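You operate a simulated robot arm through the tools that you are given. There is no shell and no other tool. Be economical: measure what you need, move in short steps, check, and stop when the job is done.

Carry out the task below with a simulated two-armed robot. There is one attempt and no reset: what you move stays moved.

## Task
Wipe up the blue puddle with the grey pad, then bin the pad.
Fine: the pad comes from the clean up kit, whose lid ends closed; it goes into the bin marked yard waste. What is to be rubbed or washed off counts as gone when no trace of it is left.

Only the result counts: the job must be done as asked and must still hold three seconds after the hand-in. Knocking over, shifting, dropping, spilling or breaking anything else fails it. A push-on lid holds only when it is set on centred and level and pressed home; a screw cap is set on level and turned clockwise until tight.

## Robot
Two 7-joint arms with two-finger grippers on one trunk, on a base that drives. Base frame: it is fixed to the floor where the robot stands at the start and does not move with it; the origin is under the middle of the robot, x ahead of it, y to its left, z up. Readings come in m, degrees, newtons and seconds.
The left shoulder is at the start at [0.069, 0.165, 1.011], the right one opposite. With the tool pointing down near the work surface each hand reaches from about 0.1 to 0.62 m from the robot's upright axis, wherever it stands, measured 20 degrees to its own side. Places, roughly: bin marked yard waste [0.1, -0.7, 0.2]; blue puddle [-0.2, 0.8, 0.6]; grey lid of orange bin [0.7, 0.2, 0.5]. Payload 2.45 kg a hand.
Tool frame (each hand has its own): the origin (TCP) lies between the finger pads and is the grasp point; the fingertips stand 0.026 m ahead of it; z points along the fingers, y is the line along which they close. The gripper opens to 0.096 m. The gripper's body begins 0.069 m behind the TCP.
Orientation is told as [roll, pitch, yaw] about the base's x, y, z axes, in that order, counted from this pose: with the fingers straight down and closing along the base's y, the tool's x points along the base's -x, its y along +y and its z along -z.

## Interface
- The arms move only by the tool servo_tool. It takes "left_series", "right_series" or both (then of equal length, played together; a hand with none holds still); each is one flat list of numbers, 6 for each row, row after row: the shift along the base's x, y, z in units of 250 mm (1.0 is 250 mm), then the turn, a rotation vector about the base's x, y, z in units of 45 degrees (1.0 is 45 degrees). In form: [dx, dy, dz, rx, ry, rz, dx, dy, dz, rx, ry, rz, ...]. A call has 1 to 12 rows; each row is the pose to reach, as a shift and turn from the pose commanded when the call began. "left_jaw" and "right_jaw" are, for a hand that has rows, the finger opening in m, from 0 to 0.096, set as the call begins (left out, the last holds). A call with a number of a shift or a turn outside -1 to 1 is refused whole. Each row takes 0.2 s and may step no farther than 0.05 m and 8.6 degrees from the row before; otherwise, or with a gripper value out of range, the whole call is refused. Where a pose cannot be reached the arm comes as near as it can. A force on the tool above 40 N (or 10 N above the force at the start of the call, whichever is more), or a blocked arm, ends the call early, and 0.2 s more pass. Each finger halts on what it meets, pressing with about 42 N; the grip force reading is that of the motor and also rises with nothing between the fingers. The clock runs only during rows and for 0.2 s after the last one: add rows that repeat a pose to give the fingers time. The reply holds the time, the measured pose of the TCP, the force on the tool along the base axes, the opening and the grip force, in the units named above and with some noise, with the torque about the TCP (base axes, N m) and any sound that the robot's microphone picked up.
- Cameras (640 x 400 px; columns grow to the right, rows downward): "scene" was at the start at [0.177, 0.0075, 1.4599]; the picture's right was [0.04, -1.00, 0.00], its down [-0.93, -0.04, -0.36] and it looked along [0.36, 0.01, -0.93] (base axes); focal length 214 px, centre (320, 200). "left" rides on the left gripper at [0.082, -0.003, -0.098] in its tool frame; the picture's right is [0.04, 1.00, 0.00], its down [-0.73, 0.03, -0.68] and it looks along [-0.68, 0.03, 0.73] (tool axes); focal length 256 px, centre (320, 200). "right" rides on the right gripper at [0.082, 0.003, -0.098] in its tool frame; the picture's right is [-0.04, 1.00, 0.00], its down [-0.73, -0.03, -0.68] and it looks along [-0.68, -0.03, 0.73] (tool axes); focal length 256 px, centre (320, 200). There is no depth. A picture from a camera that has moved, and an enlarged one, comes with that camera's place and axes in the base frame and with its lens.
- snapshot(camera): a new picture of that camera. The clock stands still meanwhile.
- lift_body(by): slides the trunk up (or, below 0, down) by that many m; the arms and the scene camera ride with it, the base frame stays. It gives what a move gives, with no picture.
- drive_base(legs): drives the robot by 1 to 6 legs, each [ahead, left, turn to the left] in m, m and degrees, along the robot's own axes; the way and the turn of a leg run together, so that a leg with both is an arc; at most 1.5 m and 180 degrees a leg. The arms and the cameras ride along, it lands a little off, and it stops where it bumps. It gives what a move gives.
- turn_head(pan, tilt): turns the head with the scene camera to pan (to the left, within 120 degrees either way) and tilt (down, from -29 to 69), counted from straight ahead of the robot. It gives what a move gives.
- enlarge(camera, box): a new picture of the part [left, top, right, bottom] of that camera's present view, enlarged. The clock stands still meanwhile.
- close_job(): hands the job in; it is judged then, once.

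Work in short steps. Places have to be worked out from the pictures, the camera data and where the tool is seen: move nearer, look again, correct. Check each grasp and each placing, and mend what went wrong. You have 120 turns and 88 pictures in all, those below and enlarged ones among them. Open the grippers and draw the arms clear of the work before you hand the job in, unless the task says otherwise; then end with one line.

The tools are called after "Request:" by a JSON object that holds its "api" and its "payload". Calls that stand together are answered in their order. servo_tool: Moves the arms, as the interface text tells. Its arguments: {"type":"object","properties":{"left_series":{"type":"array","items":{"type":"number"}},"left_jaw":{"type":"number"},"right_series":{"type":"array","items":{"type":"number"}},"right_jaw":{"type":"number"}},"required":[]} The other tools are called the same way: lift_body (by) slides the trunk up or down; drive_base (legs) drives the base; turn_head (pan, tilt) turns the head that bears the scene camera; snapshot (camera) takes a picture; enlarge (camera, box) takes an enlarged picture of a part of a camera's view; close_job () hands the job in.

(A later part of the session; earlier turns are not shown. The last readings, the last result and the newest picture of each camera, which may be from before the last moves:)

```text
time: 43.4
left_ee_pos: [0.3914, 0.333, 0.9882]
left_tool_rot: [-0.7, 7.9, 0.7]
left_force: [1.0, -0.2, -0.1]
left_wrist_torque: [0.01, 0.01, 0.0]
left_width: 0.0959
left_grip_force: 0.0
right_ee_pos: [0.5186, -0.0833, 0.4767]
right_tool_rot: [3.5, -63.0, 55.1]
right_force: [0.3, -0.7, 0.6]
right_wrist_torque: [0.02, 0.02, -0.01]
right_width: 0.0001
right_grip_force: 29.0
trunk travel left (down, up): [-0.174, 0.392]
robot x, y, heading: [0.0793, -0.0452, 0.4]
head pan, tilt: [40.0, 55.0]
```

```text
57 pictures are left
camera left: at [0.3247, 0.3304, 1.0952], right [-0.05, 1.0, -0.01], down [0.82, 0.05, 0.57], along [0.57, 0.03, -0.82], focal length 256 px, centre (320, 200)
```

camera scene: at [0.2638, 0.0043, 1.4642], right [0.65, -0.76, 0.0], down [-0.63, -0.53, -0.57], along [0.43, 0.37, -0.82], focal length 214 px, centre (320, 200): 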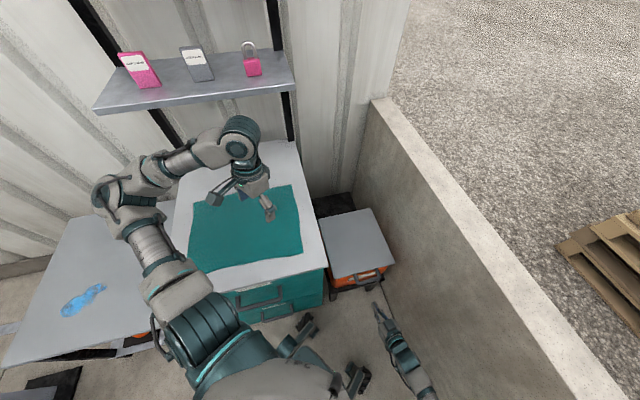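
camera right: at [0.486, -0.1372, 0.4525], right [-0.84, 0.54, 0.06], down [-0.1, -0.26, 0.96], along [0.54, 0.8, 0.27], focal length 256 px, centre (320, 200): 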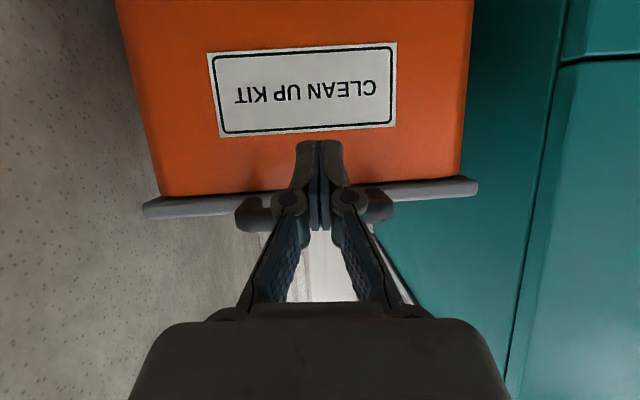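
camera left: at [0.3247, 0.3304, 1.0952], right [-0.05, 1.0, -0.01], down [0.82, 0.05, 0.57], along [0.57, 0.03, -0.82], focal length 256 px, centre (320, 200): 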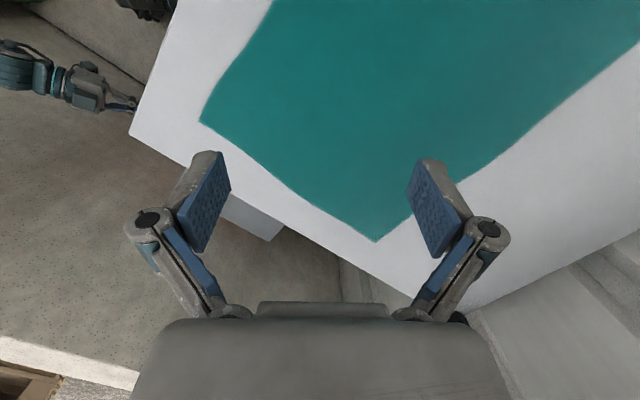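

The left arm is free and nothing is disturbed. I'll retry sliding the fingertips under the bar.

Request:
{"api": "servo_tool", "payload": {"right_series": [0, 0, -0.06, 0, 0, 0, 0.07, 0.1, -0.06, 0, 0, 0, 0.14, 0.2, -0.06, 0, 0, 0, 0.2, 0.29, -0.06, 0, 0, 0, 0.25, 0.36, -0.06, 0, 0, 0, 0.25, 0.36, -0.06, 0, 0, 0]}}

Request:
{"api": "snapshot", "payload": {"camera": "right"}}

Request:
{"api": "enlarge", "payload": {"camera": "scene", "box": [300, 200, 440, 300]}}

```text
time: 44.8
left_ee_pos: [0.3914, 0.3342, 0.989]
left_tool_rot: [-0.6, 7.8, 0.7]
left_force: [-0.8, -0.1, -0.1]
left_wrist_torque: [0.0, -0.01, 0.0]
left_width: 0.0957
left_grip_force: 0.0
right_ee_pos: [0.5812, 0.0078, 0.4611]
right_tool_rot: [3.5, -62.9, 55.1]
right_force: [-0.1, -0.3, 0.3]
right_wrist_torque: [0.0, 0.02, 0.02]
right_width: 0.0
right_grip_force: 28.1
trunk travel left (down, up): [-0.174, 0.392]
robot x, y, heading: [0.079, -0.0457, 0.3]
head pan, tilt: [40.0, 55.0]
```

```text
56 pictures are left
camera right: at [0.5112, -0.0972, 0.4346], right [-0.84, 0.54, 0.06], down [-0.1, -0.26, 0.96], along [0.54, 0.8, 0.27], focal length 256 px, centre (320, 200)
```

right: 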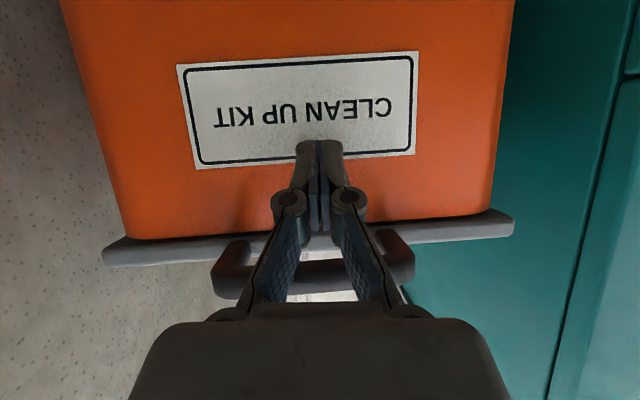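

```text
4.00 times, centred on (370, 250) of scene
camera zoom: at [0.2641, 0.0054, 1.4642], right [0.65, -0.76, 0.0], down [-0.63, -0.53, -0.57], along [0.43, 0.37, -0.82], focal length 858 px, centre (120, 0)
```

zoom: 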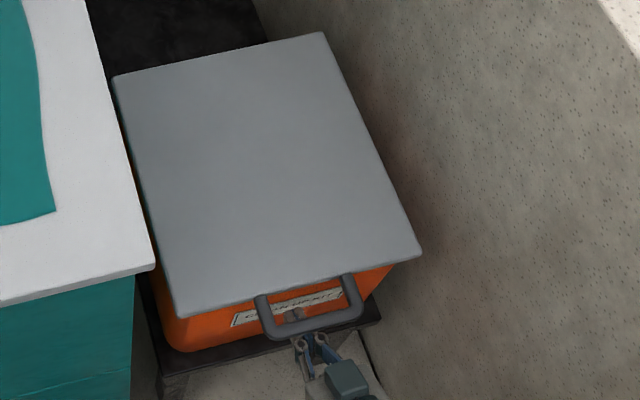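

The fingertips are in the handle's gap, under the bar. I'll lift along the hinge arc to about 30°.

Request:
{"api": "servo_tool", "payload": {"right_series": [-0.014, -0.02, 0.036, 0, 0, 0, -0.009, -0.013, 0.2, -0.075, 0.052, 0, 0.007, 0.01, 0.39, -0.15, 0.103, 0, 0.036, 0.053, 0.568, -0.225, 0.155, 0, 0.078, 0.114, 0.732, -0.3, 0.206, 0]}}

Request:
{"api": "snapshot", "payload": {"camera": "scene"}}

Request:
{"api": "snapshot", "payload": {"camera": "right"}}

```text
time: 46.0
left_ee_pos: [0.3905, 0.3346, 0.9873]
left_tool_rot: [-0.8, 7.7, 0.7]
left_force: [-0.8, 0.5, 0.7]
left_wrist_torque: [0.0, -0.03, -0.02]
left_width: 0.0962
left_grip_force: 0.1
right_ee_pos: [0.6036, 0.0368, 0.6439]
right_tool_rot: [3.4, -46.4, 55.2]
right_force: [-0.1, -1.0, -1.7]
right_wrist_torque: [0.03, -0.01, 0.01]
right_width: 0.0
right_grip_force: 27.9
trunk travel left (down, up): [-0.174, 0.392]
robot x, y, heading: [0.0782, -0.0488, 0.4]
head pan, tilt: [40.0, 55.0]
```

```text
54 pictures are left
camera scene: at [0.2645, 0.0066, 1.4641], right [0.65, -0.76, 0.0], down [-0.63, -0.53, -0.57], along [0.43, 0.37, -0.82], focal length 214 px, centre (320, 200)
```

scene: 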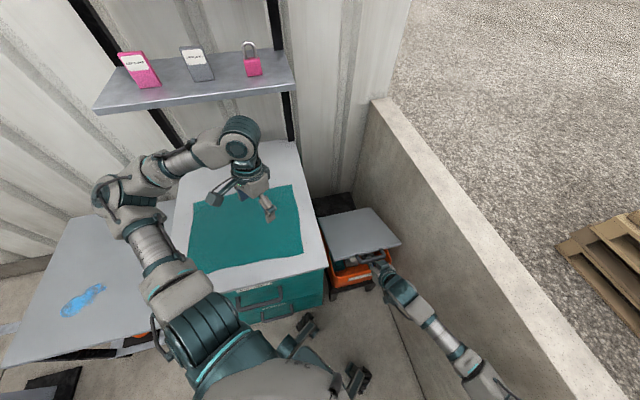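

```text
53 pictures are left
camera right: at [0.5317, -0.0711, 0.6524], right [-0.83, 0.56, 0.07], down [0.07, -0.02, 1.0], along [0.56, 0.83, -0.02], focal length 256 px, centre (320, 200)
```

right: 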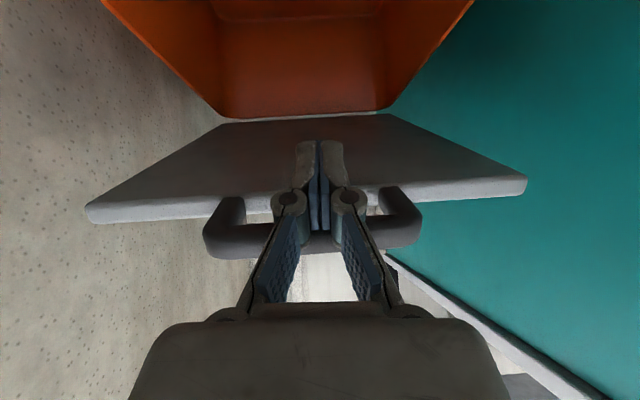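

The lid is opening cleanly and is light. I'll continue the arc to about 75°.

Request:
{"api": "servo_tool", "payload": {"right_series": [0.053, 0.077, 0.152, -0.084, 0.058, 0, 0.117, 0.17, 0.292, -0.176, 0.121, 0, 0.19, 0.277, 0.416, -0.267, 0.184, 0, 0.271, 0.394, 0.52, -0.359, 0.247, 0, 0.36, 0.524, 0.604, -0.432, 0.297, 0, 0.454, 0.661, 0.668, -0.487, 0.335, 0]}}

Request:
{"api": "snapshot", "payload": {"camera": "scene"}}

Request:
{"api": "snapshot", "payload": {"camera": "right"}}

```text
time: 47.4
left_ee_pos: [0.392, 0.3312, 0.988]
left_tool_rot: [-0.5, 7.8, 0.8]
left_force: [-0.3, 0.1, -0.9]
left_wrist_torque: [-0.01, 0.02, -0.01]
left_width: 0.0963
left_grip_force: 0.1
right_ee_pos: [0.6838, 0.1498, 0.785]
right_tool_rot: [3.3, -24.9, 55.3]
right_force: [-0.7, 0.0, -0.1]
right_wrist_torque: [0.0, -0.03, 0.03]
right_width: 0.0003
right_grip_force: 28.7
right hand out of reach, approached as far as the arm can: row 5, 6
trunk travel left (down, up): [-0.174, 0.392]
robot x, y, heading: [0.0796, -0.0441, 0.4]
head pan, tilt: [40.0, 55.0]
```

```text
52 pictures are left
camera scene: at [0.2658, 0.0065, 1.4638], right [0.65, -0.76, 0.0], down [-0.63, -0.53, -0.57], along [0.43, 0.37, -0.82], focal length 214 px, centre (320, 200)
```

scene: 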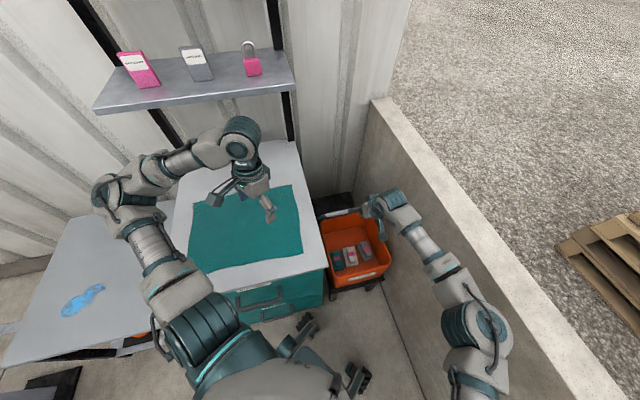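

```text
51 pictures are left
camera right: at [0.621, 0.0536, 0.8399], right [-0.81, 0.58, 0.07], down [0.27, 0.27, 0.92], along [0.51, 0.77, -0.38], focal length 256 px, centre (320, 200)
```

right: 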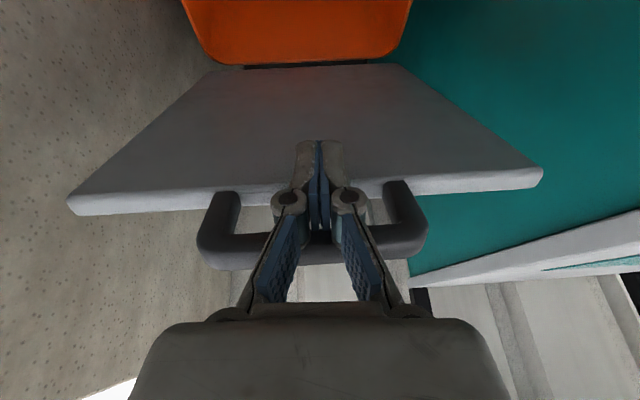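

The lid is at about 65–70°, and I can see small pads inside. I'll lower the right hand about 8° of arc, still under the bar, to see whether the lid stays up by itself.

Request:
{"api": "servo_tool", "payload": {"right_series": [-0.094, -0.137, -0.064, 0.055, -0.038, 0, -0.183, -0.267, -0.148, 0.128, -0.088, 0, -0.264, -0.384, -0.252, 0.22, -0.151, 0, -0.264, -0.384, -0.252, 0.22, -0.151, 0]}}

Request:
{"api": "snapshot", "payload": {"camera": "right"}}

Request:
{"api": "enlarge", "payload": {"camera": "scene", "box": [300, 180, 440, 300]}}

```text
time: 48.4
left_ee_pos: [0.392, 0.3352, 0.988]
left_tool_rot: [-0.7, 7.7, 0.7]
left_force: [-0.3, -1.2, -0.3]
left_wrist_torque: [0.01, 0.01, 0.03]
left_width: 0.0962
left_grip_force: 0.1
right_ee_pos: [0.6139, 0.055, 0.7211]
right_tool_rot: [3.3, -36.9, 55.2]
right_force: [0.2, -1.3, -0.8]
right_wrist_torque: [0.01, 0.01, -0.02]
right_width: 0.0
right_grip_force: 28.9
trunk travel left (down, up): [-0.174, 0.392]
robot x, y, heading: [0.0759, -0.0446, 0.3]
head pan, tilt: [40.0, 55.0]
```

```text
50 pictures are left
camera right: at [0.5446, -0.0492, 0.7519], right [-0.82, 0.57, 0.07], down [0.16, 0.11, 0.98], along [0.55, 0.82, -0.18], focal length 256 px, centre (320, 200)
```

right: 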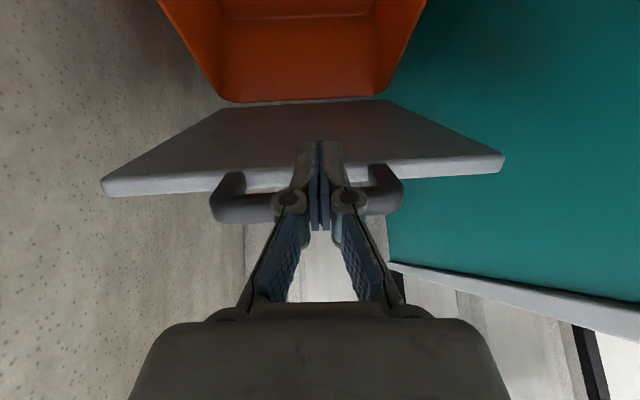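

```text
3.33 times, centred on (370, 240) of scene
camera zoom: at [0.2649, 0.0052, 1.4641], right [0.65, -0.76, 0.0], down [-0.63, -0.53, -0.57], along [0.43, 0.37, -0.82], focal length 715 px, centre (153, 67)
```

zoom: 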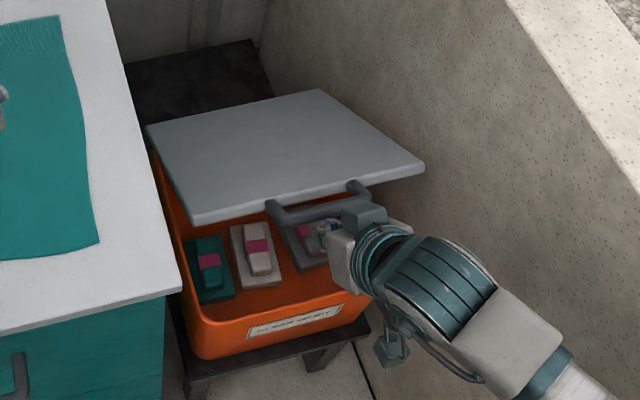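

The lid falls back with the fingers, and the grey pad is the right-most of three. It needs pushing past vertical, so I'll raise it again with the right hand and stage the left hand beside it to push it over.

Request:
{"api": "servo_tool", "payload": {"right_series": [0.055, 0.04, 0.05, -0.045, 0.03, 0, 0.1, 0.06, 0.104, -0.092, 0.063, 0, 0.147, 0.071, 0.104, -0.092, 0.063, 0, 0.236, 0.201, 0.188, -0.165, 0.113, 0, 0.236, 0.201, 0.188, -0.165, 0.113, 0, 0.236, 0.201, 0.188, -0.165, 0.113, 0, 0.236, 0.201, 0.188, -0.165, 0.113, 0, 0.236, 0.201, 0.188, -0.165, 0.113, 0], "left_series": [0.09, -0.08, 0, 0, 0, -0.1, 0.18, -0.16, 0, 0, 0, -0.2, 0.28, -0.25, 0, 0, 0, -0.3, 0.37, -0.33, 0, 0, 0, -0.4, 0.46, -0.41, -0.02, 0, 0, -0.5, 0.55, -0.49, -0.06, 0, 0, -0.6, 0.64, -0.57, -0.1, 0, 0, -0.7, 0.736, -0.652, -0.12, 0, 0, -0.79], "left_jaw": 0.0}}

Request:
{"api": "snapshot", "payload": {"camera": "scene"}}

Request:
{"api": "snapshot", "payload": {"camera": "left"}}

```text
time: 50.2
left_ee_pos: [0.5763, 0.1703, 0.9562]
left_tool_rot: [-0.6, 7.8, -34.9]
left_force: [0.3, -0.5, 0.0]
left_wrist_torque: [0.02, -0.01, 0.04]
left_width: 0.0
left_grip_force: 28.6
right_ee_pos: [0.6716, 0.1047, 0.7682]
right_tool_rot: [3.3, -27.9, 55.3]
right_force: [-1.1, -1.4, -1.6]
right_wrist_torque: [0.04, 0.01, -0.01]
right_width: 0.0
right_grip_force: 28.3
trunk travel left (down, up): [-0.174, 0.392]
robot x, y, heading: [0.0836, -0.0495, 0.3]
head pan, tilt: [40.0, 55.0]
```

```text
48 pictures are left
camera scene: at [0.2681, 0.0035, 1.4637], right [0.65, -0.76, 0.0], down [-0.63, -0.53, -0.57], along [0.43, 0.37, -0.82], focal length 214 px, centre (320, 200)
```

scene: 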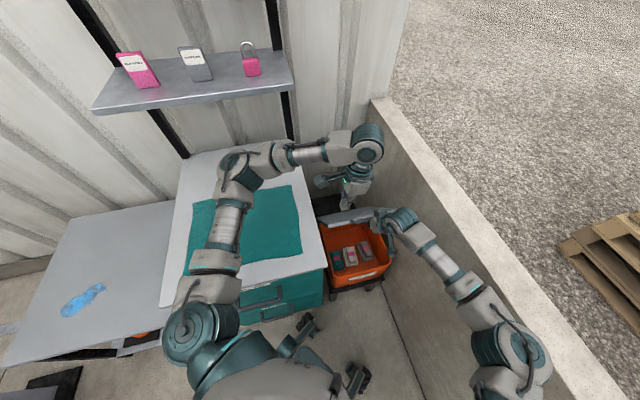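

```text
47 pictures are left
camera left: at [0.5208, 0.207, 1.0628], right [0.54, 0.84, -0.01], down [0.69, -0.44, 0.57], along [0.48, -0.31, -0.82], focal length 256 px, centre (320, 200)
```

left: 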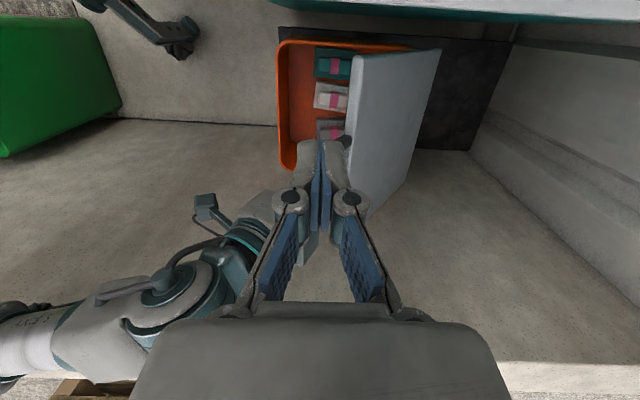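

The left hand is staged in front of the lid at n≈0.375. I'll straighten its tilt and lower its closed fingers beside the lid's front edge.

Request:
{"api": "servo_tool", "payload": {"left_series": [0, 0, -0.1, -0.05, -0.07, 0, 0, 0, -0.25, -0.099, -0.142, 0, 0, 0, -0.4, -0.099, -0.142, 0, 0, 0, -0.55, -0.099, -0.142, 0, 0, 0, -0.7, -0.099, -0.142, 0, 0, 0, -0.8, -0.099, -0.142, 0, 0, 0, -0.88, -0.099, -0.142, 0]}}

Request:
{"api": "snapshot", "payload": {"camera": "left"}}

Request:
{"api": "enlarge", "payload": {"camera": "scene", "box": [300, 130, 460, 300]}}

```text
time: 51.8
left_ee_pos: [0.576, 0.1716, 0.7384]
left_tool_rot: [-0.7, -0.1, -34.8]
left_force: [0.0, -0.4, 0.2]
left_wrist_torque: [-0.02, -0.01, 0.0]
left_width: 0.0002
left_grip_force: 28.5
right_ee_pos: [0.6716, 0.1044, 0.7689]
right_tool_rot: [3.2, -27.9, 55.3]
right_force: [-0.2, -1.0, -0.2]
right_wrist_torque: [0.0, -0.03, 0.0]
right_width: 0.0
right_grip_force: 29.1
trunk travel left (down, up): [-0.174, 0.392]
robot x, y, heading: [0.0775, -0.0471, 0.2]
head pan, tilt: [40.0, 55.0]
```

```text
46 pictures are left
camera left: at [0.5084, 0.2163, 0.8352], right [0.54, 0.84, -0.01], down [0.62, -0.39, 0.68], along [0.57, -0.37, -0.73], focal length 256 px, centre (320, 200)
```

left: 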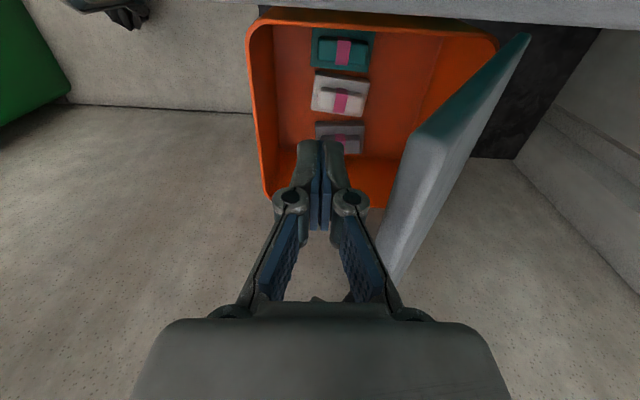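

```text
2.35 times, centred on (380, 215) of scene
camera zoom: at [0.267, 0.0052, 1.4638], right [0.65, -0.76, 0.0], down [-0.63, -0.53, -0.57], along [0.43, 0.37, -0.82], focal length 505 px, centre (179, 165)
```

zoom: 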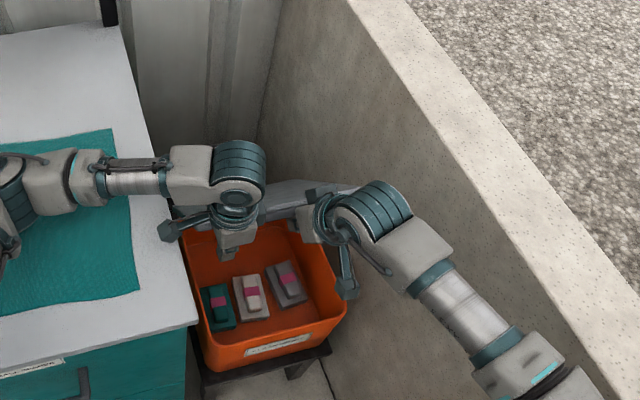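

The view is clear: the left fingers are inside, in front of the lid. I'll push the lid forward past vertical with the left hand.

Request:
{"api": "servo_tool", "payload": {"left_series": [0.08, 0.115, 0, 0, 0, 0, 0.16, 0.23, 0, 0, 0, 0, 0.24, 0.345, 0, 0, 0, 0, 0.32, 0.46, 0, 0, 0, 0, 0.4, 0.575, 0, 0, 0, 0, 0.48, 0.69, 0, 0, 0, 0, 0.55, 0.79, 0, 0, 0, 0]}}

Request:
{"api": "snapshot", "payload": {"camera": "left"}}

Request:
{"api": "snapshot", "payload": {"camera": "scene"}}

```text
time: 53.4
left_ee_pos: [0.7117, 0.3633, 0.7371]
left_tool_rot: [-0.7, 0.1, -35.1]
left_force: [-2.7, -5.2, -0.7]
left_wrist_torque: [0.43, -0.26, 0.02]
left_width: 0.0
left_grip_force: 28.2
right_ee_pos: [0.6701, 0.102, 0.7689]
right_tool_rot: [3.3, -28.1, 55.2]
right_force: [0.0, -0.2, 0.9]
right_wrist_torque: [0.01, -0.08, -0.01]
right_width: 0.0001
right_grip_force: 28.7
trunk travel left (down, up): [-0.174, 0.392]
robot x, y, heading: [0.0788, -0.0494, 0.2]
head pan, tilt: [40.0, 55.0]
```

```text
44 pictures are left
camera left: at [0.6446, 0.4079, 0.8351], right [0.54, 0.84, -0.01], down [0.62, -0.39, 0.68], along [0.57, -0.37, -0.73], focal length 256 px, centre (320, 200)
```

left: 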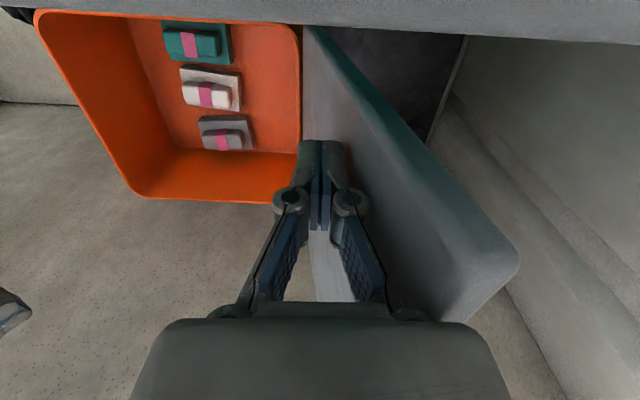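

```text
43 pictures are left
camera scene: at [0.2643, 0.0021, 1.4638], right [0.65, -0.76, 0.0], down [-0.63, -0.53, -0.57], along [0.43, 0.37, -0.82], focal length 214 px, centre (320, 200)
```

scene: 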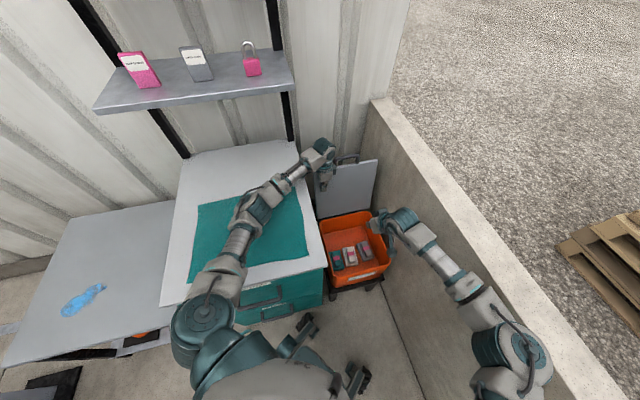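

The lid is past vertical. I'll back the left hand off by 5 cm and see whether it stays open.

Request:
{"api": "servo_tool", "payload": {"left_series": [-0.057, -0.082, 0, 0, 0, 0, -0.114, -0.165, 0, 0, 0, 0, -0.114, -0.165, 0, 0, 0, 0, -0.114, -0.165, 0, 0, 0, 0, -0.114, -0.165, 0, 0, 0, 0]}}

Request:
{"api": "snapshot", "payload": {"camera": "left"}}

```text
time: 54.8
left_ee_pos: [0.6954, 0.3303, 0.7702]
left_tool_rot: [2.0, -1.8, -34.0]
left_force: [-0.3, 0.1, -0.7]
left_wrist_torque: [-0.01, 0.0, -0.01]
left_width: 0.0001
left_grip_force: 28.7
right_ee_pos: [0.6724, 0.0971, 0.769]
right_tool_rot: [3.7, -28.4, 54.9]
right_force: [0.5, -0.6, -1.0]
right_wrist_torque: [0.05, 0.07, 0.06]
right_width: 0.0
right_grip_force: 28.6
trunk travel left (down, up): [-0.174, 0.392]
robot x, y, heading: [0.082, -0.0447, 0.5]
head pan, tilt: [40.0, 55.0]
stopped in row 5 (left hand): the arm was blocked; the commanded pose is now the measured one
```

```text
42 pictures are left
camera left: at [0.6225, 0.3716, 0.8649], right [0.53, 0.85, 0.03], down [0.59, -0.39, 0.7], along [0.61, -0.35, -0.71], focal length 256 px, centre (320, 200)
```

left: 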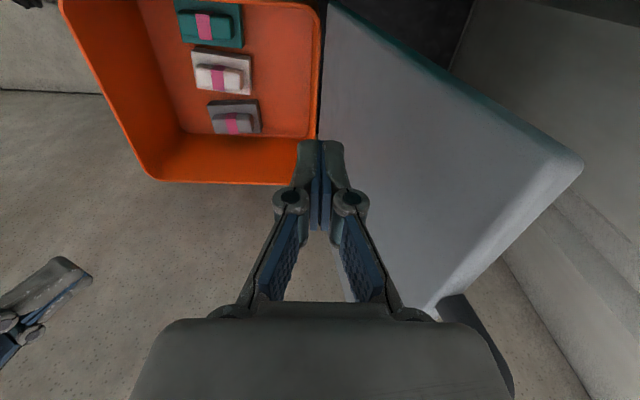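

The lid stays open by itself. The left forearm seems to touch the counter, so I'll lift the left hand up and retract it clear.

Request:
{"api": "servo_tool", "payload": {"left_series": [-0.03, -0.05, 0.15, 0, 0, 0, -0.06, -0.1, 0.3, 0, 0, 0, -0.12, -0.18, 0.45, 0, 0, 0, -0.2, -0.3, 0.6, 0, 0, 0, -0.28, -0.4, 0.75, 0, 0, 0, -0.38, -0.45, 0.85, 0, 0, 0, -0.5, -0.4, 0.9, 0, 0, 0, -0.6, -0.35, 0.95, 0, 0, 0, -0.75, -0.25, 1, 0, 0, 0, -0.88, -0.15, 1, 0, 0, 0]}}

Request:
{"api": "servo_tool", "payload": {"right_series": [-0.1, -0.14, 0, 0, 0, 0, -0.2, -0.28, 0, 0, 0, 0, -0.3, -0.42, 0.05, 0, 0, 0, -0.4, -0.56, 0.1, 0, 0, 0]}}

Request:
{"api": "snapshot", "payload": {"camera": "scene"}}

```text
refused: row 4 steps farther than a row can; nothing moved
```

```text
time: 55.8
left_ee_pos: [0.6956, 0.3289, 0.7695]
left_tool_rot: [1.7, -2.0, -34.3]
left_force: [0.6, -0.4, -0.1]
left_wrist_torque: [-0.03, -0.04, 0.04]
left_width: 0.0
left_grip_force: 27.9
right_ee_pos: [0.5702, -0.0401, 0.7972]
right_tool_rot: [3.3, -28.4, 55.1]
right_force: [0.3, -0.9, 0.0]
right_wrist_torque: [-0.01, -0.05, 0.01]
right_width: 0.0003
right_grip_force: 28.5
trunk travel left (down, up): [-0.174, 0.392]
robot x, y, heading: [0.082, -0.0408, 0.2]
head pan, tilt: [40.0, 55.0]
```

```text
41 pictures are left
camera scene: at [0.2642, -0.0135, 1.4662], right [0.65, -0.76, -0.01], down [-0.63, -0.52, -0.58], along [0.44, 0.38, -0.82], focal length 214 px, centre (320, 200)
```

scene: 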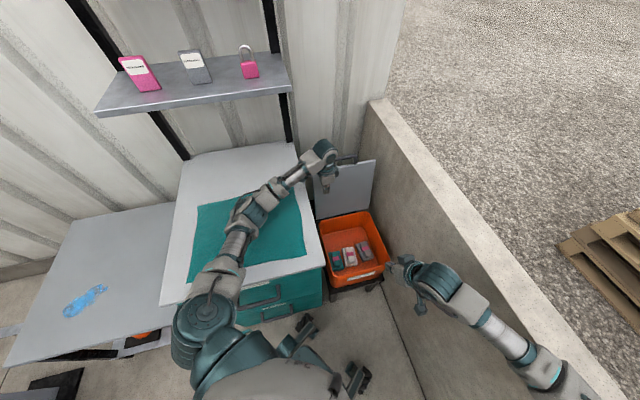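

The first call was refused for step size. I'll retract the left hand in smaller steps, moving up first.

Request:
{"api": "servo_tool", "payload": {"left_series": [-0.02, -0.03, 0.15, 0, 0, 0, -0.05, -0.07, 0.3, 0, 0, 0, -0.1, -0.15, 0.45, 0, 0, 0, -0.17, -0.25, 0.58, 0, 0, 0, -0.24, -0.36, 0.7, 0, 0, 0, -0.34, -0.45, 0.8, 0, 0, 0, -0.47, -0.47, 0.9, 0, 0, 0, -0.6, -0.47, 0.95, 0, 0, 0, -0.75, -0.4, 0.95, 0, 0, 0, -0.88, -0.3, 0.95, 0, 0, 0]}}

Request:
{"api": "snapshot", "payload": {"camera": "scene"}}

Request:
{"api": "enlarge", "payload": {"camera": "scene", "box": [300, 200, 410, 290]}}

```text
time: 58.0
left_ee_pos: [0.4692, 0.2635, 0.9952]
left_tool_rot: [0.6, -1.7, -34.4]
left_force: [0.1, 0.2, 1.2]
left_wrist_torque: [-0.02, -0.01, 0.03]
left_width: 0.0
left_grip_force: 28.6
right_ee_pos: [0.57, -0.0306, 0.7965]
right_tool_rot: [2.9, -27.9, 55.3]
right_force: [-0.4, 0.4, 1.1]
right_wrist_torque: [-0.04, -0.03, 0.02]
right_width: 0.0
right_grip_force: 28.6
trunk travel left (down, up): [-0.174, 0.392]
robot x, y, heading: [0.0824, -0.0436, 0.6]
head pan, tilt: [40.0, 55.0]
```

```text
40 pictures are left
camera scene: at [0.2656, 0.011, 1.4642], right [0.65, -0.76, 0.0], down [-0.63, -0.53, -0.57], along [0.43, 0.37, -0.82], focal length 214 px, centre (320, 200)
```

scene: 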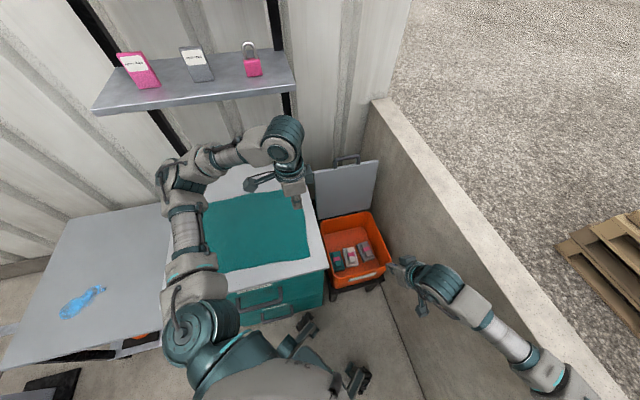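

```text
4.44 times, centred on (355, 245) of scene
camera zoom: at [0.2656, 0.011, 1.4642], right [0.65, -0.76, 0.0], down [-0.63, -0.53, -0.57], along [0.43, 0.37, -0.82], focal length 953 px, centre (164, 0)
```

zoom: 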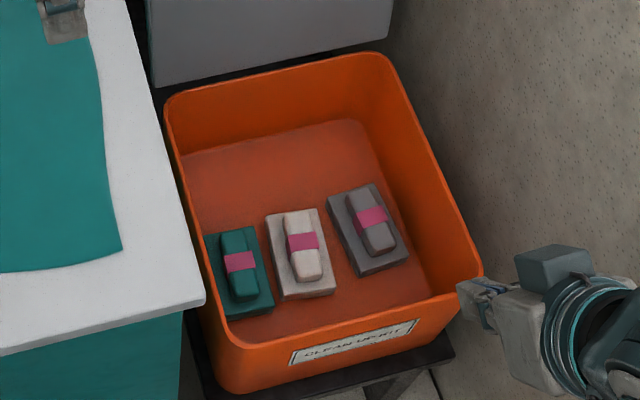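

The lid stands open by itself. The grey pad's block is at about (0.747,0.102,z≈0.385), close to the wall side. The left arm suits this better from a pose at about (0.27,-0.10) with heading -30°. First I'll retract the right arm, raising it while pulling it back.

Request:
{"api": "servo_tool", "payload": {"right_series": [-0.08, -0.08, 0.12, 0, 0, 0, -0.16, -0.16, 0.24, 0, 0, 0, -0.25, -0.22, 0.38, 0, 0, 0, -0.34, -0.3, 0.52, 0, 0, 0, -0.42, -0.38, 0.66, 0, 0, 0, -0.5, -0.46, 0.8, 0, 0, 0, -0.6, -0.54, 0.93, 0, 0, 0, -0.72, -0.62, 1, 0, 0, 0]}}

Request:
{"api": "turn_head", "payload": {"pan": -20, "tilt": 55}}

Request:
{"api": "snapshot", "payload": {"camera": "scene"}}

```text
time: 59.8
left_ee_pos: [0.4712, 0.2601, 0.9964]
left_tool_rot: [0.8, -1.5, -34.5]
left_force: [0.5, 0.0, 0.4]
left_wrist_torque: [-0.05, -0.03, -0.02]
left_width: 0.0003
left_grip_force: 28.4
right_ee_pos: [0.3899, -0.1885, 1.045]
right_tool_rot: [2.9, -27.9, 55.3]
right_force: [-0.2, -0.3, -1.1]
right_wrist_torque: [-0.01, -0.03, -0.01]
right_width: 0.0002
right_grip_force: 28.4
trunk travel left (down, up): [-0.174, 0.392]
robot x, y, heading: [0.0819, -0.0399, 0.2]
head pan, tilt: [40.0, 55.0]
```

```text
time: 61.1
left_ee_pos: [0.4725, 0.2595, 0.9966]
left_tool_rot: [0.8, -1.6, -34.3]
left_force: [0.5, 0.1, 0.3]
left_wrist_torque: [0.0, -0.01, 0.03]
left_width: 0.0002
left_grip_force: 28.7
right_ee_pos: [0.392, -0.188, 1.0448]
right_tool_rot: [3.1, -28.1, 55.1]
right_force: [-0.1, -0.3, 0.0]
right_wrist_torque: [-0.01, -0.01, 0.04]
right_width: 0.0
right_grip_force: 28.9
trunk travel left (down, up): [-0.174, 0.392]
robot x, y, heading: [0.0791, -0.0437, 0.3]
head pan, tilt: [-20.0, 55.0]
```

```text
38 pictures are left
camera scene: at [0.2796, -0.066, 1.4641], right [-0.34, -0.94, 0.0], down [-0.77, 0.28, -0.57], along [0.54, -0.19, -0.82], focal length 214 px, centre (320, 200)
```

scene: 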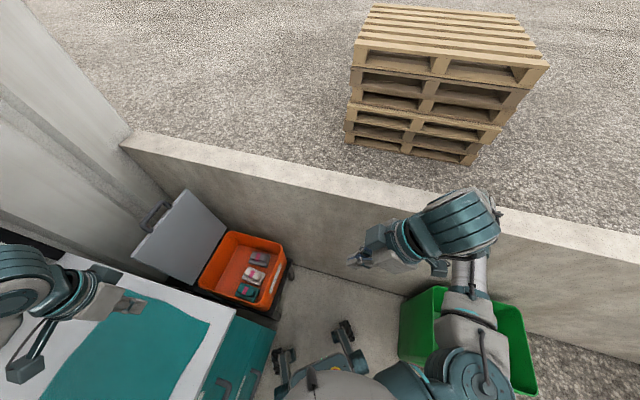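

The path is clear. I'll turn right 30° and then drive forward to the pad-picking position.

Request:
{"api": "drive_base", "payload": {"legs": [[0, 0, -30], [0.19, 0.044, 0]]}}

Request:
{"api": "turn_head", "payload": {"pan": 50, "tilt": 60}}

Request:
{"api": "snapshot", "payload": {"camera": "scene"}}

Request:
{"api": "snapshot", "payload": {"camera": "left"}}

```text
time: 64.1
left_ee_pos: [0.7563, -0.0339, 0.9977]
left_tool_rot: [0.7, -1.5, -64.5]
left_force: [-0.3, -0.2, 0.1]
left_wrist_torque: [-0.02, 0.0, 0.01]
left_width: 0.0
left_grip_force: 28.5
right_ee_pos: [0.4625, -0.381, 1.0445]
right_tool_rot: [3.2, -27.9, 25.0]
right_force: [0.6, -0.1, 0.0]
right_wrist_torque: [0.01, -0.02, 0.01]
right_width: 0.0003
right_grip_force: 28.4
trunk travel left (down, up): [-0.174, 0.392]
robot x, y, heading: [0.2659, -0.0961, -29.7]
head pan, tilt: [-20.0, 55.0]
```

```text
time: 65.5
left_ee_pos: [0.7541, -0.031, 0.9969]
left_tool_rot: [0.9, -1.7, -64.6]
left_force: [-0.1, 0.5, -0.8]
left_wrist_torque: [-0.03, 0.0, -0.01]
left_width: 0.0
left_grip_force: 28.4
right_ee_pos: [0.459, -0.3778, 1.0468]
right_tool_rot: [2.9, -28.1, 25.2]
right_force: [0.3, -0.6, -0.5]
right_wrist_torque: [0.02, 0.02, -0.03]
right_width: 0.0
right_grip_force: 28.6
trunk travel left (down, up): [-0.174, 0.392]
robot x, y, heading: [0.2692, -0.098, -29.8]
head pan, tilt: [50.0, 60.0]
```

```text
37 pictures are left
camera scene: at [0.4421, -0.1402, 1.4582], right [0.34, -0.94, 0.0], down [-0.81, -0.3, -0.5], along [0.47, 0.17, -0.87], focal length 214 px, centre (320, 200)
```

scene: 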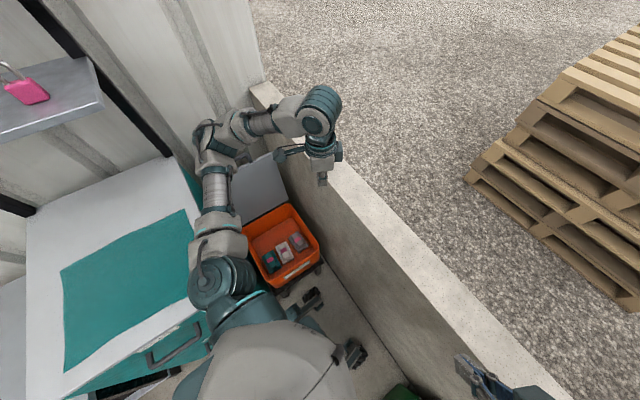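

```text
36 pictures are left
camera left: at [0.7144, 0.0428, 1.0926], right [0.88, 0.47, 0.01], down [0.32, -0.64, 0.7], along [0.34, -0.62, -0.71], focal length 256 px, centre (320, 200)
```

left: 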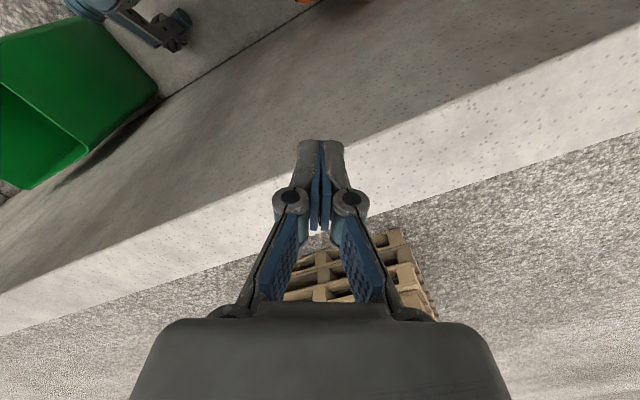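

This is a good position. I'll turn the left hand to line up with the pad (yaw -28°), open it, and move over the grey pad at z≈0.75.

Request:
{"api": "servo_tool", "payload": {"left_series": [0, 0.1, 0, 0, 0, 0.12, -0.01, 0.2, 0, 0, 0, 0.26, -0.02, 0.3, -0.1, 0, 0, 0.4, -0.03, 0.4, -0.25, 0, 0, 0.54, -0.03, 0.48, -0.42, 0, 0, 0.68, -0.03, 0.53, -0.6, 0, 0, 0.81, -0.03, 0.53, -0.75, 0, 0, 0.81], "left_jaw": 0.096}}

Request:
{"api": "snapshot", "payload": {"camera": "left"}}

Request:
{"api": "enlarge", "payload": {"camera": "scene", "box": [180, 80, 360, 310]}}

```text
time: 67.1
left_ee_pos: [0.7448, 0.1029, 0.8114]
left_tool_rot: [0.8, -1.7, -28.0]
left_force: [-0.1, 0.3, -0.2]
left_wrist_torque: [0.01, -0.01, -0.01]
left_width: 0.0958
left_grip_force: 0.1
right_ee_pos: [0.46, -0.3784, 1.046]
right_tool_rot: [3.0, -28.0, 25.0]
right_force: [-0.5, -0.8, 0.5]
right_wrist_torque: [0.0, 0.01, 0.0]
right_width: 0.0
right_grip_force: 28.8
trunk travel left (down, up): [-0.174, 0.392]
robot x, y, heading: [0.2655, -0.101, -29.8]
head pan, tilt: [50.0, 60.0]
```

```text
35 pictures are left
camera left: at [0.6696, 0.1375, 0.9064], right [0.43, 0.9, 0.01], down [0.64, -0.32, 0.7], along [0.64, -0.29, -0.71], focal length 256 px, centre (320, 200)
```

left: 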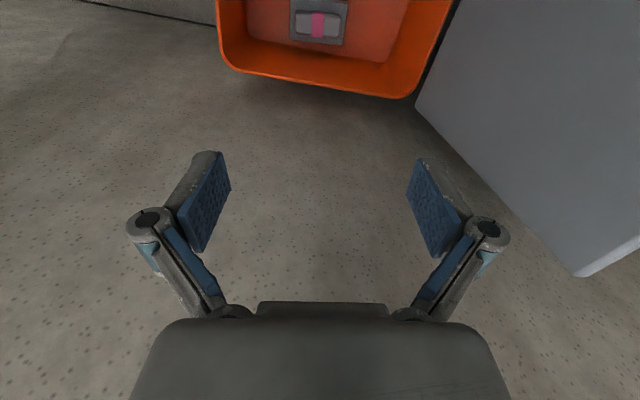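

```text
1.74 times, centred on (270, 195) of scene
camera zoom: at [0.4423, -0.1393, 1.4581], right [0.35, -0.94, 0.0], down [-0.81, -0.3, -0.5], along [0.47, 0.17, -0.87], focal length 373 px, centre (407, 209)
```

zoom: 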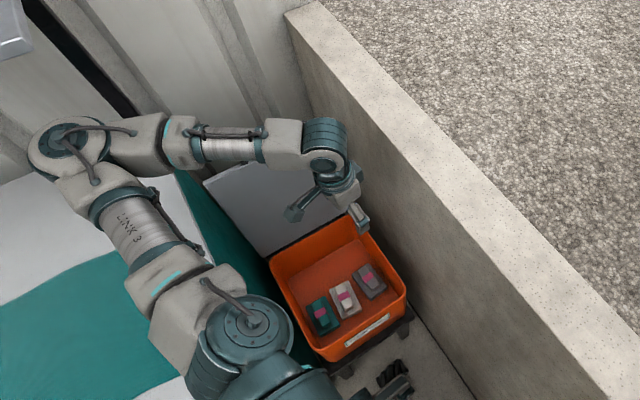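

The left camera puts the grey block at about (0.757,0.103), about 0.08 m long and aligned with the jaw. I'll raise the trunk a little for elbow clearance, then descend to z≈0.6.

Request:
{"api": "lift_body", "payload": {"by": 0.05}}

Request:
{"api": "servo_tool", "payload": {"left_series": [0.03, 0, -0.17, 0, 0, 0, 0.045, 0, -0.35, 0, 0, 0, 0.045, 0, -0.53, 0, 0, 0, 0.045, 0, -0.7, 0, 0, 0, 0.045, 0, -0.87, 0, 0, 0, 0.045, 0, -1, 0, 0, 0]}}

Request:
{"api": "snapshot", "payload": {"camera": "left"}}

Request:
{"api": "snapshot", "payload": {"camera": "scene"}}

```text
time: 68.0
left_ee_pos: [0.7472, 0.1011, 0.8578]
left_tool_rot: [0.9, -1.7, -28.0]
left_force: [-0.1, -0.3, 0.3]
left_wrist_torque: [0.01, 0.01, 0.04]
left_width: 0.0961
left_grip_force: 0.0
right_ee_pos: [0.4607, -0.3784, 1.0956]
right_tool_rot: [3.1, -28.0, 25.1]
right_force: [-1.0, -0.1, -0.3]
right_wrist_torque: [0.0, 0.02, 0.03]
right_width: 0.0
right_grip_force: 28.8
trunk travel left (down, up): [-0.224, 0.342]
robot x, y, heading: [0.2677, -0.0976, -29.7]
head pan, tilt: [50.0, 60.0]
```

```text
time: 69.4
left_ee_pos: [0.7593, 0.0996, 0.6084]
left_tool_rot: [0.8, -1.8, -28.1]
left_force: [0.0, 0.0, -0.3]
left_wrist_torque: [0.0, 0.02, -0.01]
left_width: 0.096
left_grip_force: 0.1
right_ee_pos: [0.4594, -0.3782, 1.0971]
right_tool_rot: [2.9, -28.1, 25.2]
right_force: [0.7, -0.5, -0.2]
right_wrist_torque: [0.01, 0.02, 0.01]
right_width: 0.0
right_grip_force: 28.7
trunk travel left (down, up): [-0.224, 0.342]
robot x, y, heading: [0.2694, -0.1006, -29.8]
head pan, tilt: [50.0, 60.0]
```

```text
33 pictures are left
camera left: at [0.6833, 0.1351, 0.7039], right [0.43, 0.9, 0.01], down [0.64, -0.32, 0.7], along [0.63, -0.3, -0.71], focal length 256 px, centre (320, 200)
```

left: 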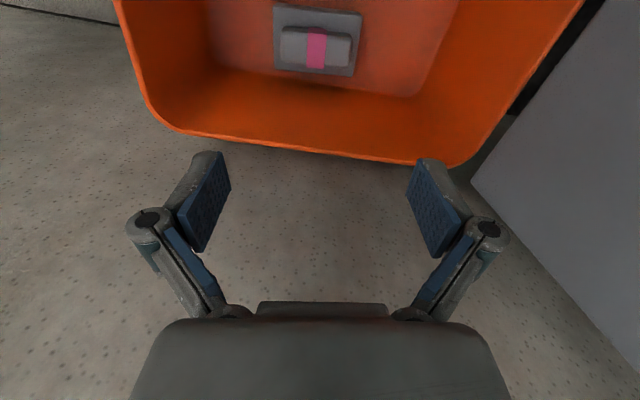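

```text
32 pictures are left
camera scene: at [0.4026, -0.1157, 1.5128], right [0.35, -0.94, 0.0], down [-0.81, -0.3, -0.5], along [0.47, 0.17, -0.87], focal length 214 px, centre (320, 200)
```

scene: 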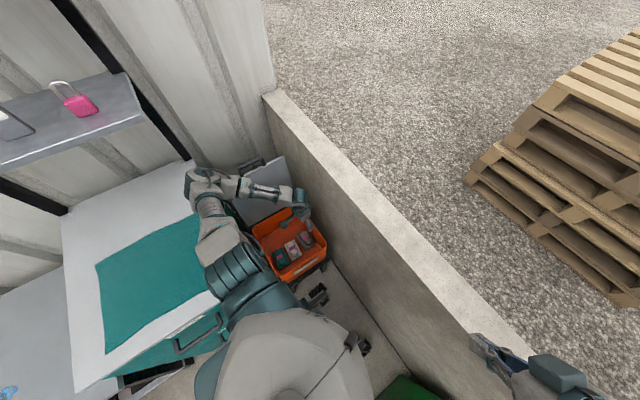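

The hand is aligned within about 3 mm. I'll descend to z≈0.46 and re-check.

Request:
{"api": "servo_tool", "payload": {"left_series": [-0.01, 0, -0.15, 0, 0, 0, -0.015, 0, -0.3, 0, 0, 0, -0.015, 0, -0.45, 0, 0, 0, -0.015, 0, -0.6, 0, 0, 0]}}

Request:
{"api": "snapshot", "payload": {"camera": "left"}}

Request:
{"api": "enlarge", "payload": {"camera": "scene", "box": [170, 150, 350, 290]}}

```text
time: 70.6
left_ee_pos: [0.7836, 0.1356, 0.483]
left_tool_rot: [6.1, -2.0, -28.6]
left_force: [0.5, 0.1, -0.5]
left_wrist_torque: [-0.08, 0.0, 0.01]
left_width: 0.096
left_grip_force: 0.0
right_ee_pos: [0.4581, -0.3866, 1.0931]
right_tool_rot: [3.3, -28.3, 24.6]
right_force: [0.2, 0.2, 0.3]
right_wrist_torque: [0.01, 0.05, -0.01]
right_width: 0.0002
right_grip_force: 28.1
trunk travel left (down, up): [-0.224, 0.342]
robot x, y, heading: [0.2732, -0.0971, -30.2]
head pan, tilt: [50.0, 60.0]
stopped in row 4 (left hand): the arm was blocked; the commanded pose is now the measured one
```

```text
31 pictures are left
camera left: at [0.7031, 0.1638, 0.5753], right [0.44, 0.89, 0.1], down [0.6, -0.38, 0.7], along [0.67, -0.24, -0.7], focal length 256 px, centre (320, 200)
```

left: 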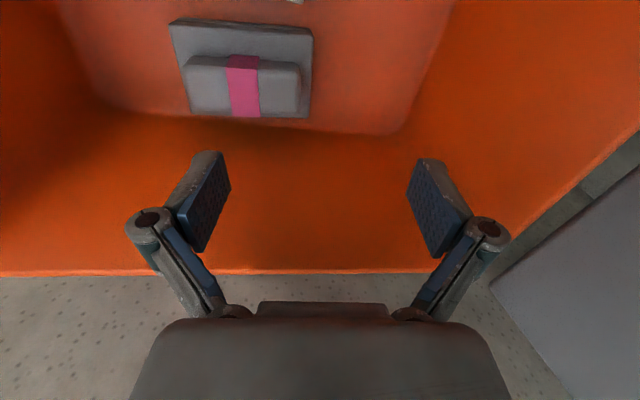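

```text
2.86 times, centred on (260, 220) of scene
camera zoom: at [0.4048, -0.1324, 1.5118], right [0.34, -0.94, -0.01], down [-0.82, -0.29, -0.5], along [0.47, 0.18, -0.87], focal length 613 px, centre (491, 143)
```

zoom: 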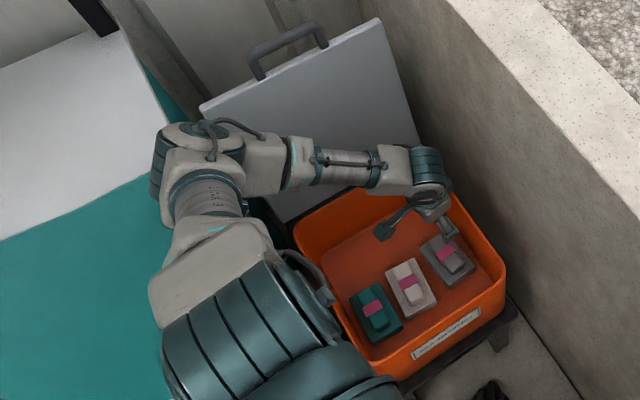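

The left elbow is resting on the counter. I'll raise the hand straight out, turn the base another 15° right so the elbow moves off the counter, and then try again.

Request:
{"api": "servo_tool", "payload": {"left_series": [-0.01, -0.01, 0.15, 0, 0, 0, -0.01, -0.02, 0.3, -0.03, 0, 0, -0.02, -0.04, 0.45, -0.06, 0, 0, -0.03, -0.06, 0.6, -0.1, 0, 0, -0.05, -0.09, 0.75, -0.12, 0, 0, -0.08, -0.12, 0.9, -0.12, 0, 0, -0.1, -0.13, 1, -0.12, 0, 0]}}

Request:
{"api": "servo_tool", "payload": {"left_series": [0, 0, 0.17, 0, 0, 0, 0, 0, 0.34, 0, 0, 0, 0, 0, 0.51, 0, 0, 0, 0, 0, 0.68, 0, 0, 0, 0, 0, 0.85, 0, 0, 0, 0, 0, 1, 0, 0, 0, 0, 0, 1, 0, 0, 0]}}

Request:
{"api": "drive_base", "payload": {"legs": [[0, 0, -16]]}}

Request:
{"api": "servo_tool", "payload": {"left_series": [0, 0, 0, 0, 0, 0]}}

```text
time: 72.2
left_ee_pos: [0.7556, 0.0997, 0.7275]
left_tool_rot: [0.4, -4.8, -28.1]
left_force: [-0.1, -0.5, -0.5]
left_wrist_torque: [0.03, -0.02, 0.05]
left_width: 0.0962
left_grip_force: 0.0
right_ee_pos: [0.4566, -0.3791, 1.0963]
right_tool_rot: [2.8, -28.3, 24.9]
right_force: [0.1, 0.7, -1.1]
right_wrist_torque: [-0.01, 0.02, -0.02]
right_width: 0.0
right_grip_force: 28.8
trunk travel left (down, up): [-0.224, 0.342]
robot x, y, heading: [0.2679, -0.0995, -30.0]
head pan, tilt: [50.0, 60.0]
```

```text
time: 73.8
left_ee_pos: [0.7572, 0.1026, 0.9775]
left_tool_rot: [0.2, -4.7, -28.1]
left_force: [0.2, 0.0, 0.4]
left_wrist_torque: [0.0, 0.0, -0.02]
left_width: 0.0959
left_grip_force: 0.1
right_ee_pos: [0.4596, -0.375, 1.0972]
right_tool_rot: [2.6, -28.1, 25.0]
right_force: [0.0, 0.0, 0.4]
right_wrist_torque: [0.02, 0.0, -0.01]
right_width: 0.0
right_grip_force: 29.0
trunk travel left (down, up): [-0.224, 0.342]
robot x, y, heading: [0.2728, -0.0948, -29.9]
head pan, tilt: [50.0, 60.0]
```

```text
time: 75.2
left_ee_pos: [0.7943, -0.0376, 0.9762]
left_tool_rot: [0.1, -4.8, -43.9]
left_force: [-0.1, -0.2, -0.6]
left_wrist_torque: [0.01, 0.01, 0.03]
left_width: 0.0961
left_grip_force: 0.1
right_ee_pos: [0.3784, -0.4159, 1.0969]
right_tool_rot: [2.5, -28.1, 9.2]
right_force: [0.4, 0.9, 0.3]
right_wrist_torque: [-0.03, -0.01, -0.02]
right_width: 0.0
right_grip_force: 28.2
trunk travel left (down, up): [-0.224, 0.342]
robot x, y, heading: [0.2703, -0.0986, -45.9]
head pan, tilt: [50.0, 60.0]
```

```text
time: 75.6
left_ee_pos: [0.7916, -0.0393, 0.9784]
left_tool_rot: [0.3, -5.0, -43.9]
left_force: [0.7, 0.4, 0.1]
left_wrist_torque: [-0.01, -0.03, -0.01]
left_width: 0.0959
left_grip_force: 0.0
right_ee_pos: [0.3745, -0.4156, 1.0971]
right_tool_rot: [2.6, -28.3, 9.2]
right_force: [-0.1, 0.4, 0.6]
right_wrist_torque: [0.01, -0.02, -0.03]
right_width: 0.0
right_grip_force: 28.9
trunk travel left (down, up): [-0.224, 0.342]
robot x, y, heading: [0.2711, -0.0983, -45.8]
head pan, tilt: [50.0, 60.0]
```

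I'll move back over the pad with yaw -28° and level, down to z≈0.75.

Request:
{"api": "servo_tool", "payload": {"left_series": [-0.03, 0.12, 0, 0.01, 0.02, 0.07, -0.06, 0.25, 0, 0.02, 0.04, 0.14, -0.09, 0.38, 0, 0.03, 0.06, 0.21, -0.12, 0.48, -0.13, 0.04, 0.08, 0.28, -0.148, 0.552, -0.3, 0.052, 0.098, 0.355, -0.148, 0.552, -0.48, 0.052, 0.098, 0.355, -0.148, 0.552, -0.66, 0.052, 0.098, 0.355, -0.148, 0.552, -0.82, 0.052, 0.098, 0.355, -0.148, 0.552, -0.95, 0.052, 0.098, 0.355]}}

Request:
{"api": "turn_head", "payload": {"pan": 70, "tilt": 60}}

Request:
{"api": "snapshot", "payload": {"camera": "scene"}}

```text
time: 77.6
left_ee_pos: [0.7552, 0.1016, 0.7379]
left_tool_rot: [-0.5, 0.0, -28.0]
left_force: [0.4, -0.6, 0.8]
left_wrist_torque: [-0.01, 0.02, -0.04]
left_width: 0.0958
left_grip_force: 0.1
right_ee_pos: [0.3762, -0.4162, 1.0974]
right_tool_rot: [2.5, -28.2, 9.2]
right_force: [-0.3, 0.6, -0.6]
right_wrist_torque: [-0.01, -0.02, -0.01]
right_width: 0.0001
right_grip_force: 28.1
trunk travel left (down, up): [-0.224, 0.342]
robot x, y, heading: [0.2713, -0.1003, -45.7]
head pan, tilt: [50.0, 60.0]
```

```text
time: 78.4
left_ee_pos: [0.7549, 0.1017, 0.7393]
left_tool_rot: [-0.4, 0.1, -28.0]
left_force: [-0.5, -0.6, 0.4]
left_wrist_torque: [-0.01, -0.03, -0.02]
left_width: 0.096
left_grip_force: 0.1
right_ee_pos: [0.3742, -0.4153, 1.0986]
right_tool_rot: [2.6, -28.2, 9.1]
right_force: [0.4, -0.8, 0.0]
right_wrist_torque: [-0.02, 0.0, 0.03]
right_width: 0.0
right_grip_force: 28.6
trunk travel left (down, up): [-0.224, 0.342]
robot x, y, heading: [0.2713, -0.0968, -45.8]
head pan, tilt: [70.0, 60.0]
```

```text
29 pictures are left
camera scene: at [0.3898, -0.1283, 1.513], right [0.41, -0.91, 0.0], down [-0.79, -0.35, -0.5], along [0.45, 0.2, -0.87], focal length 214 px, centre (320, 200)
```

scene: 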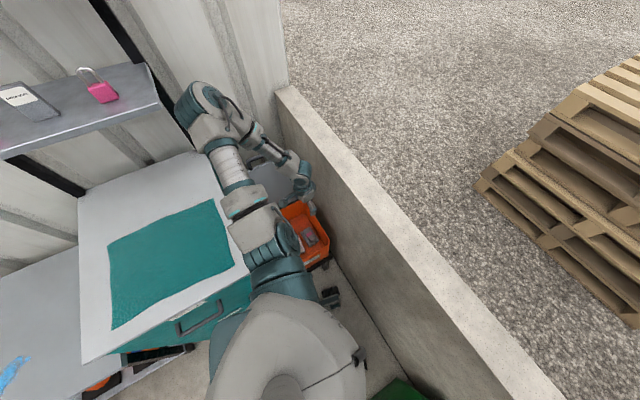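

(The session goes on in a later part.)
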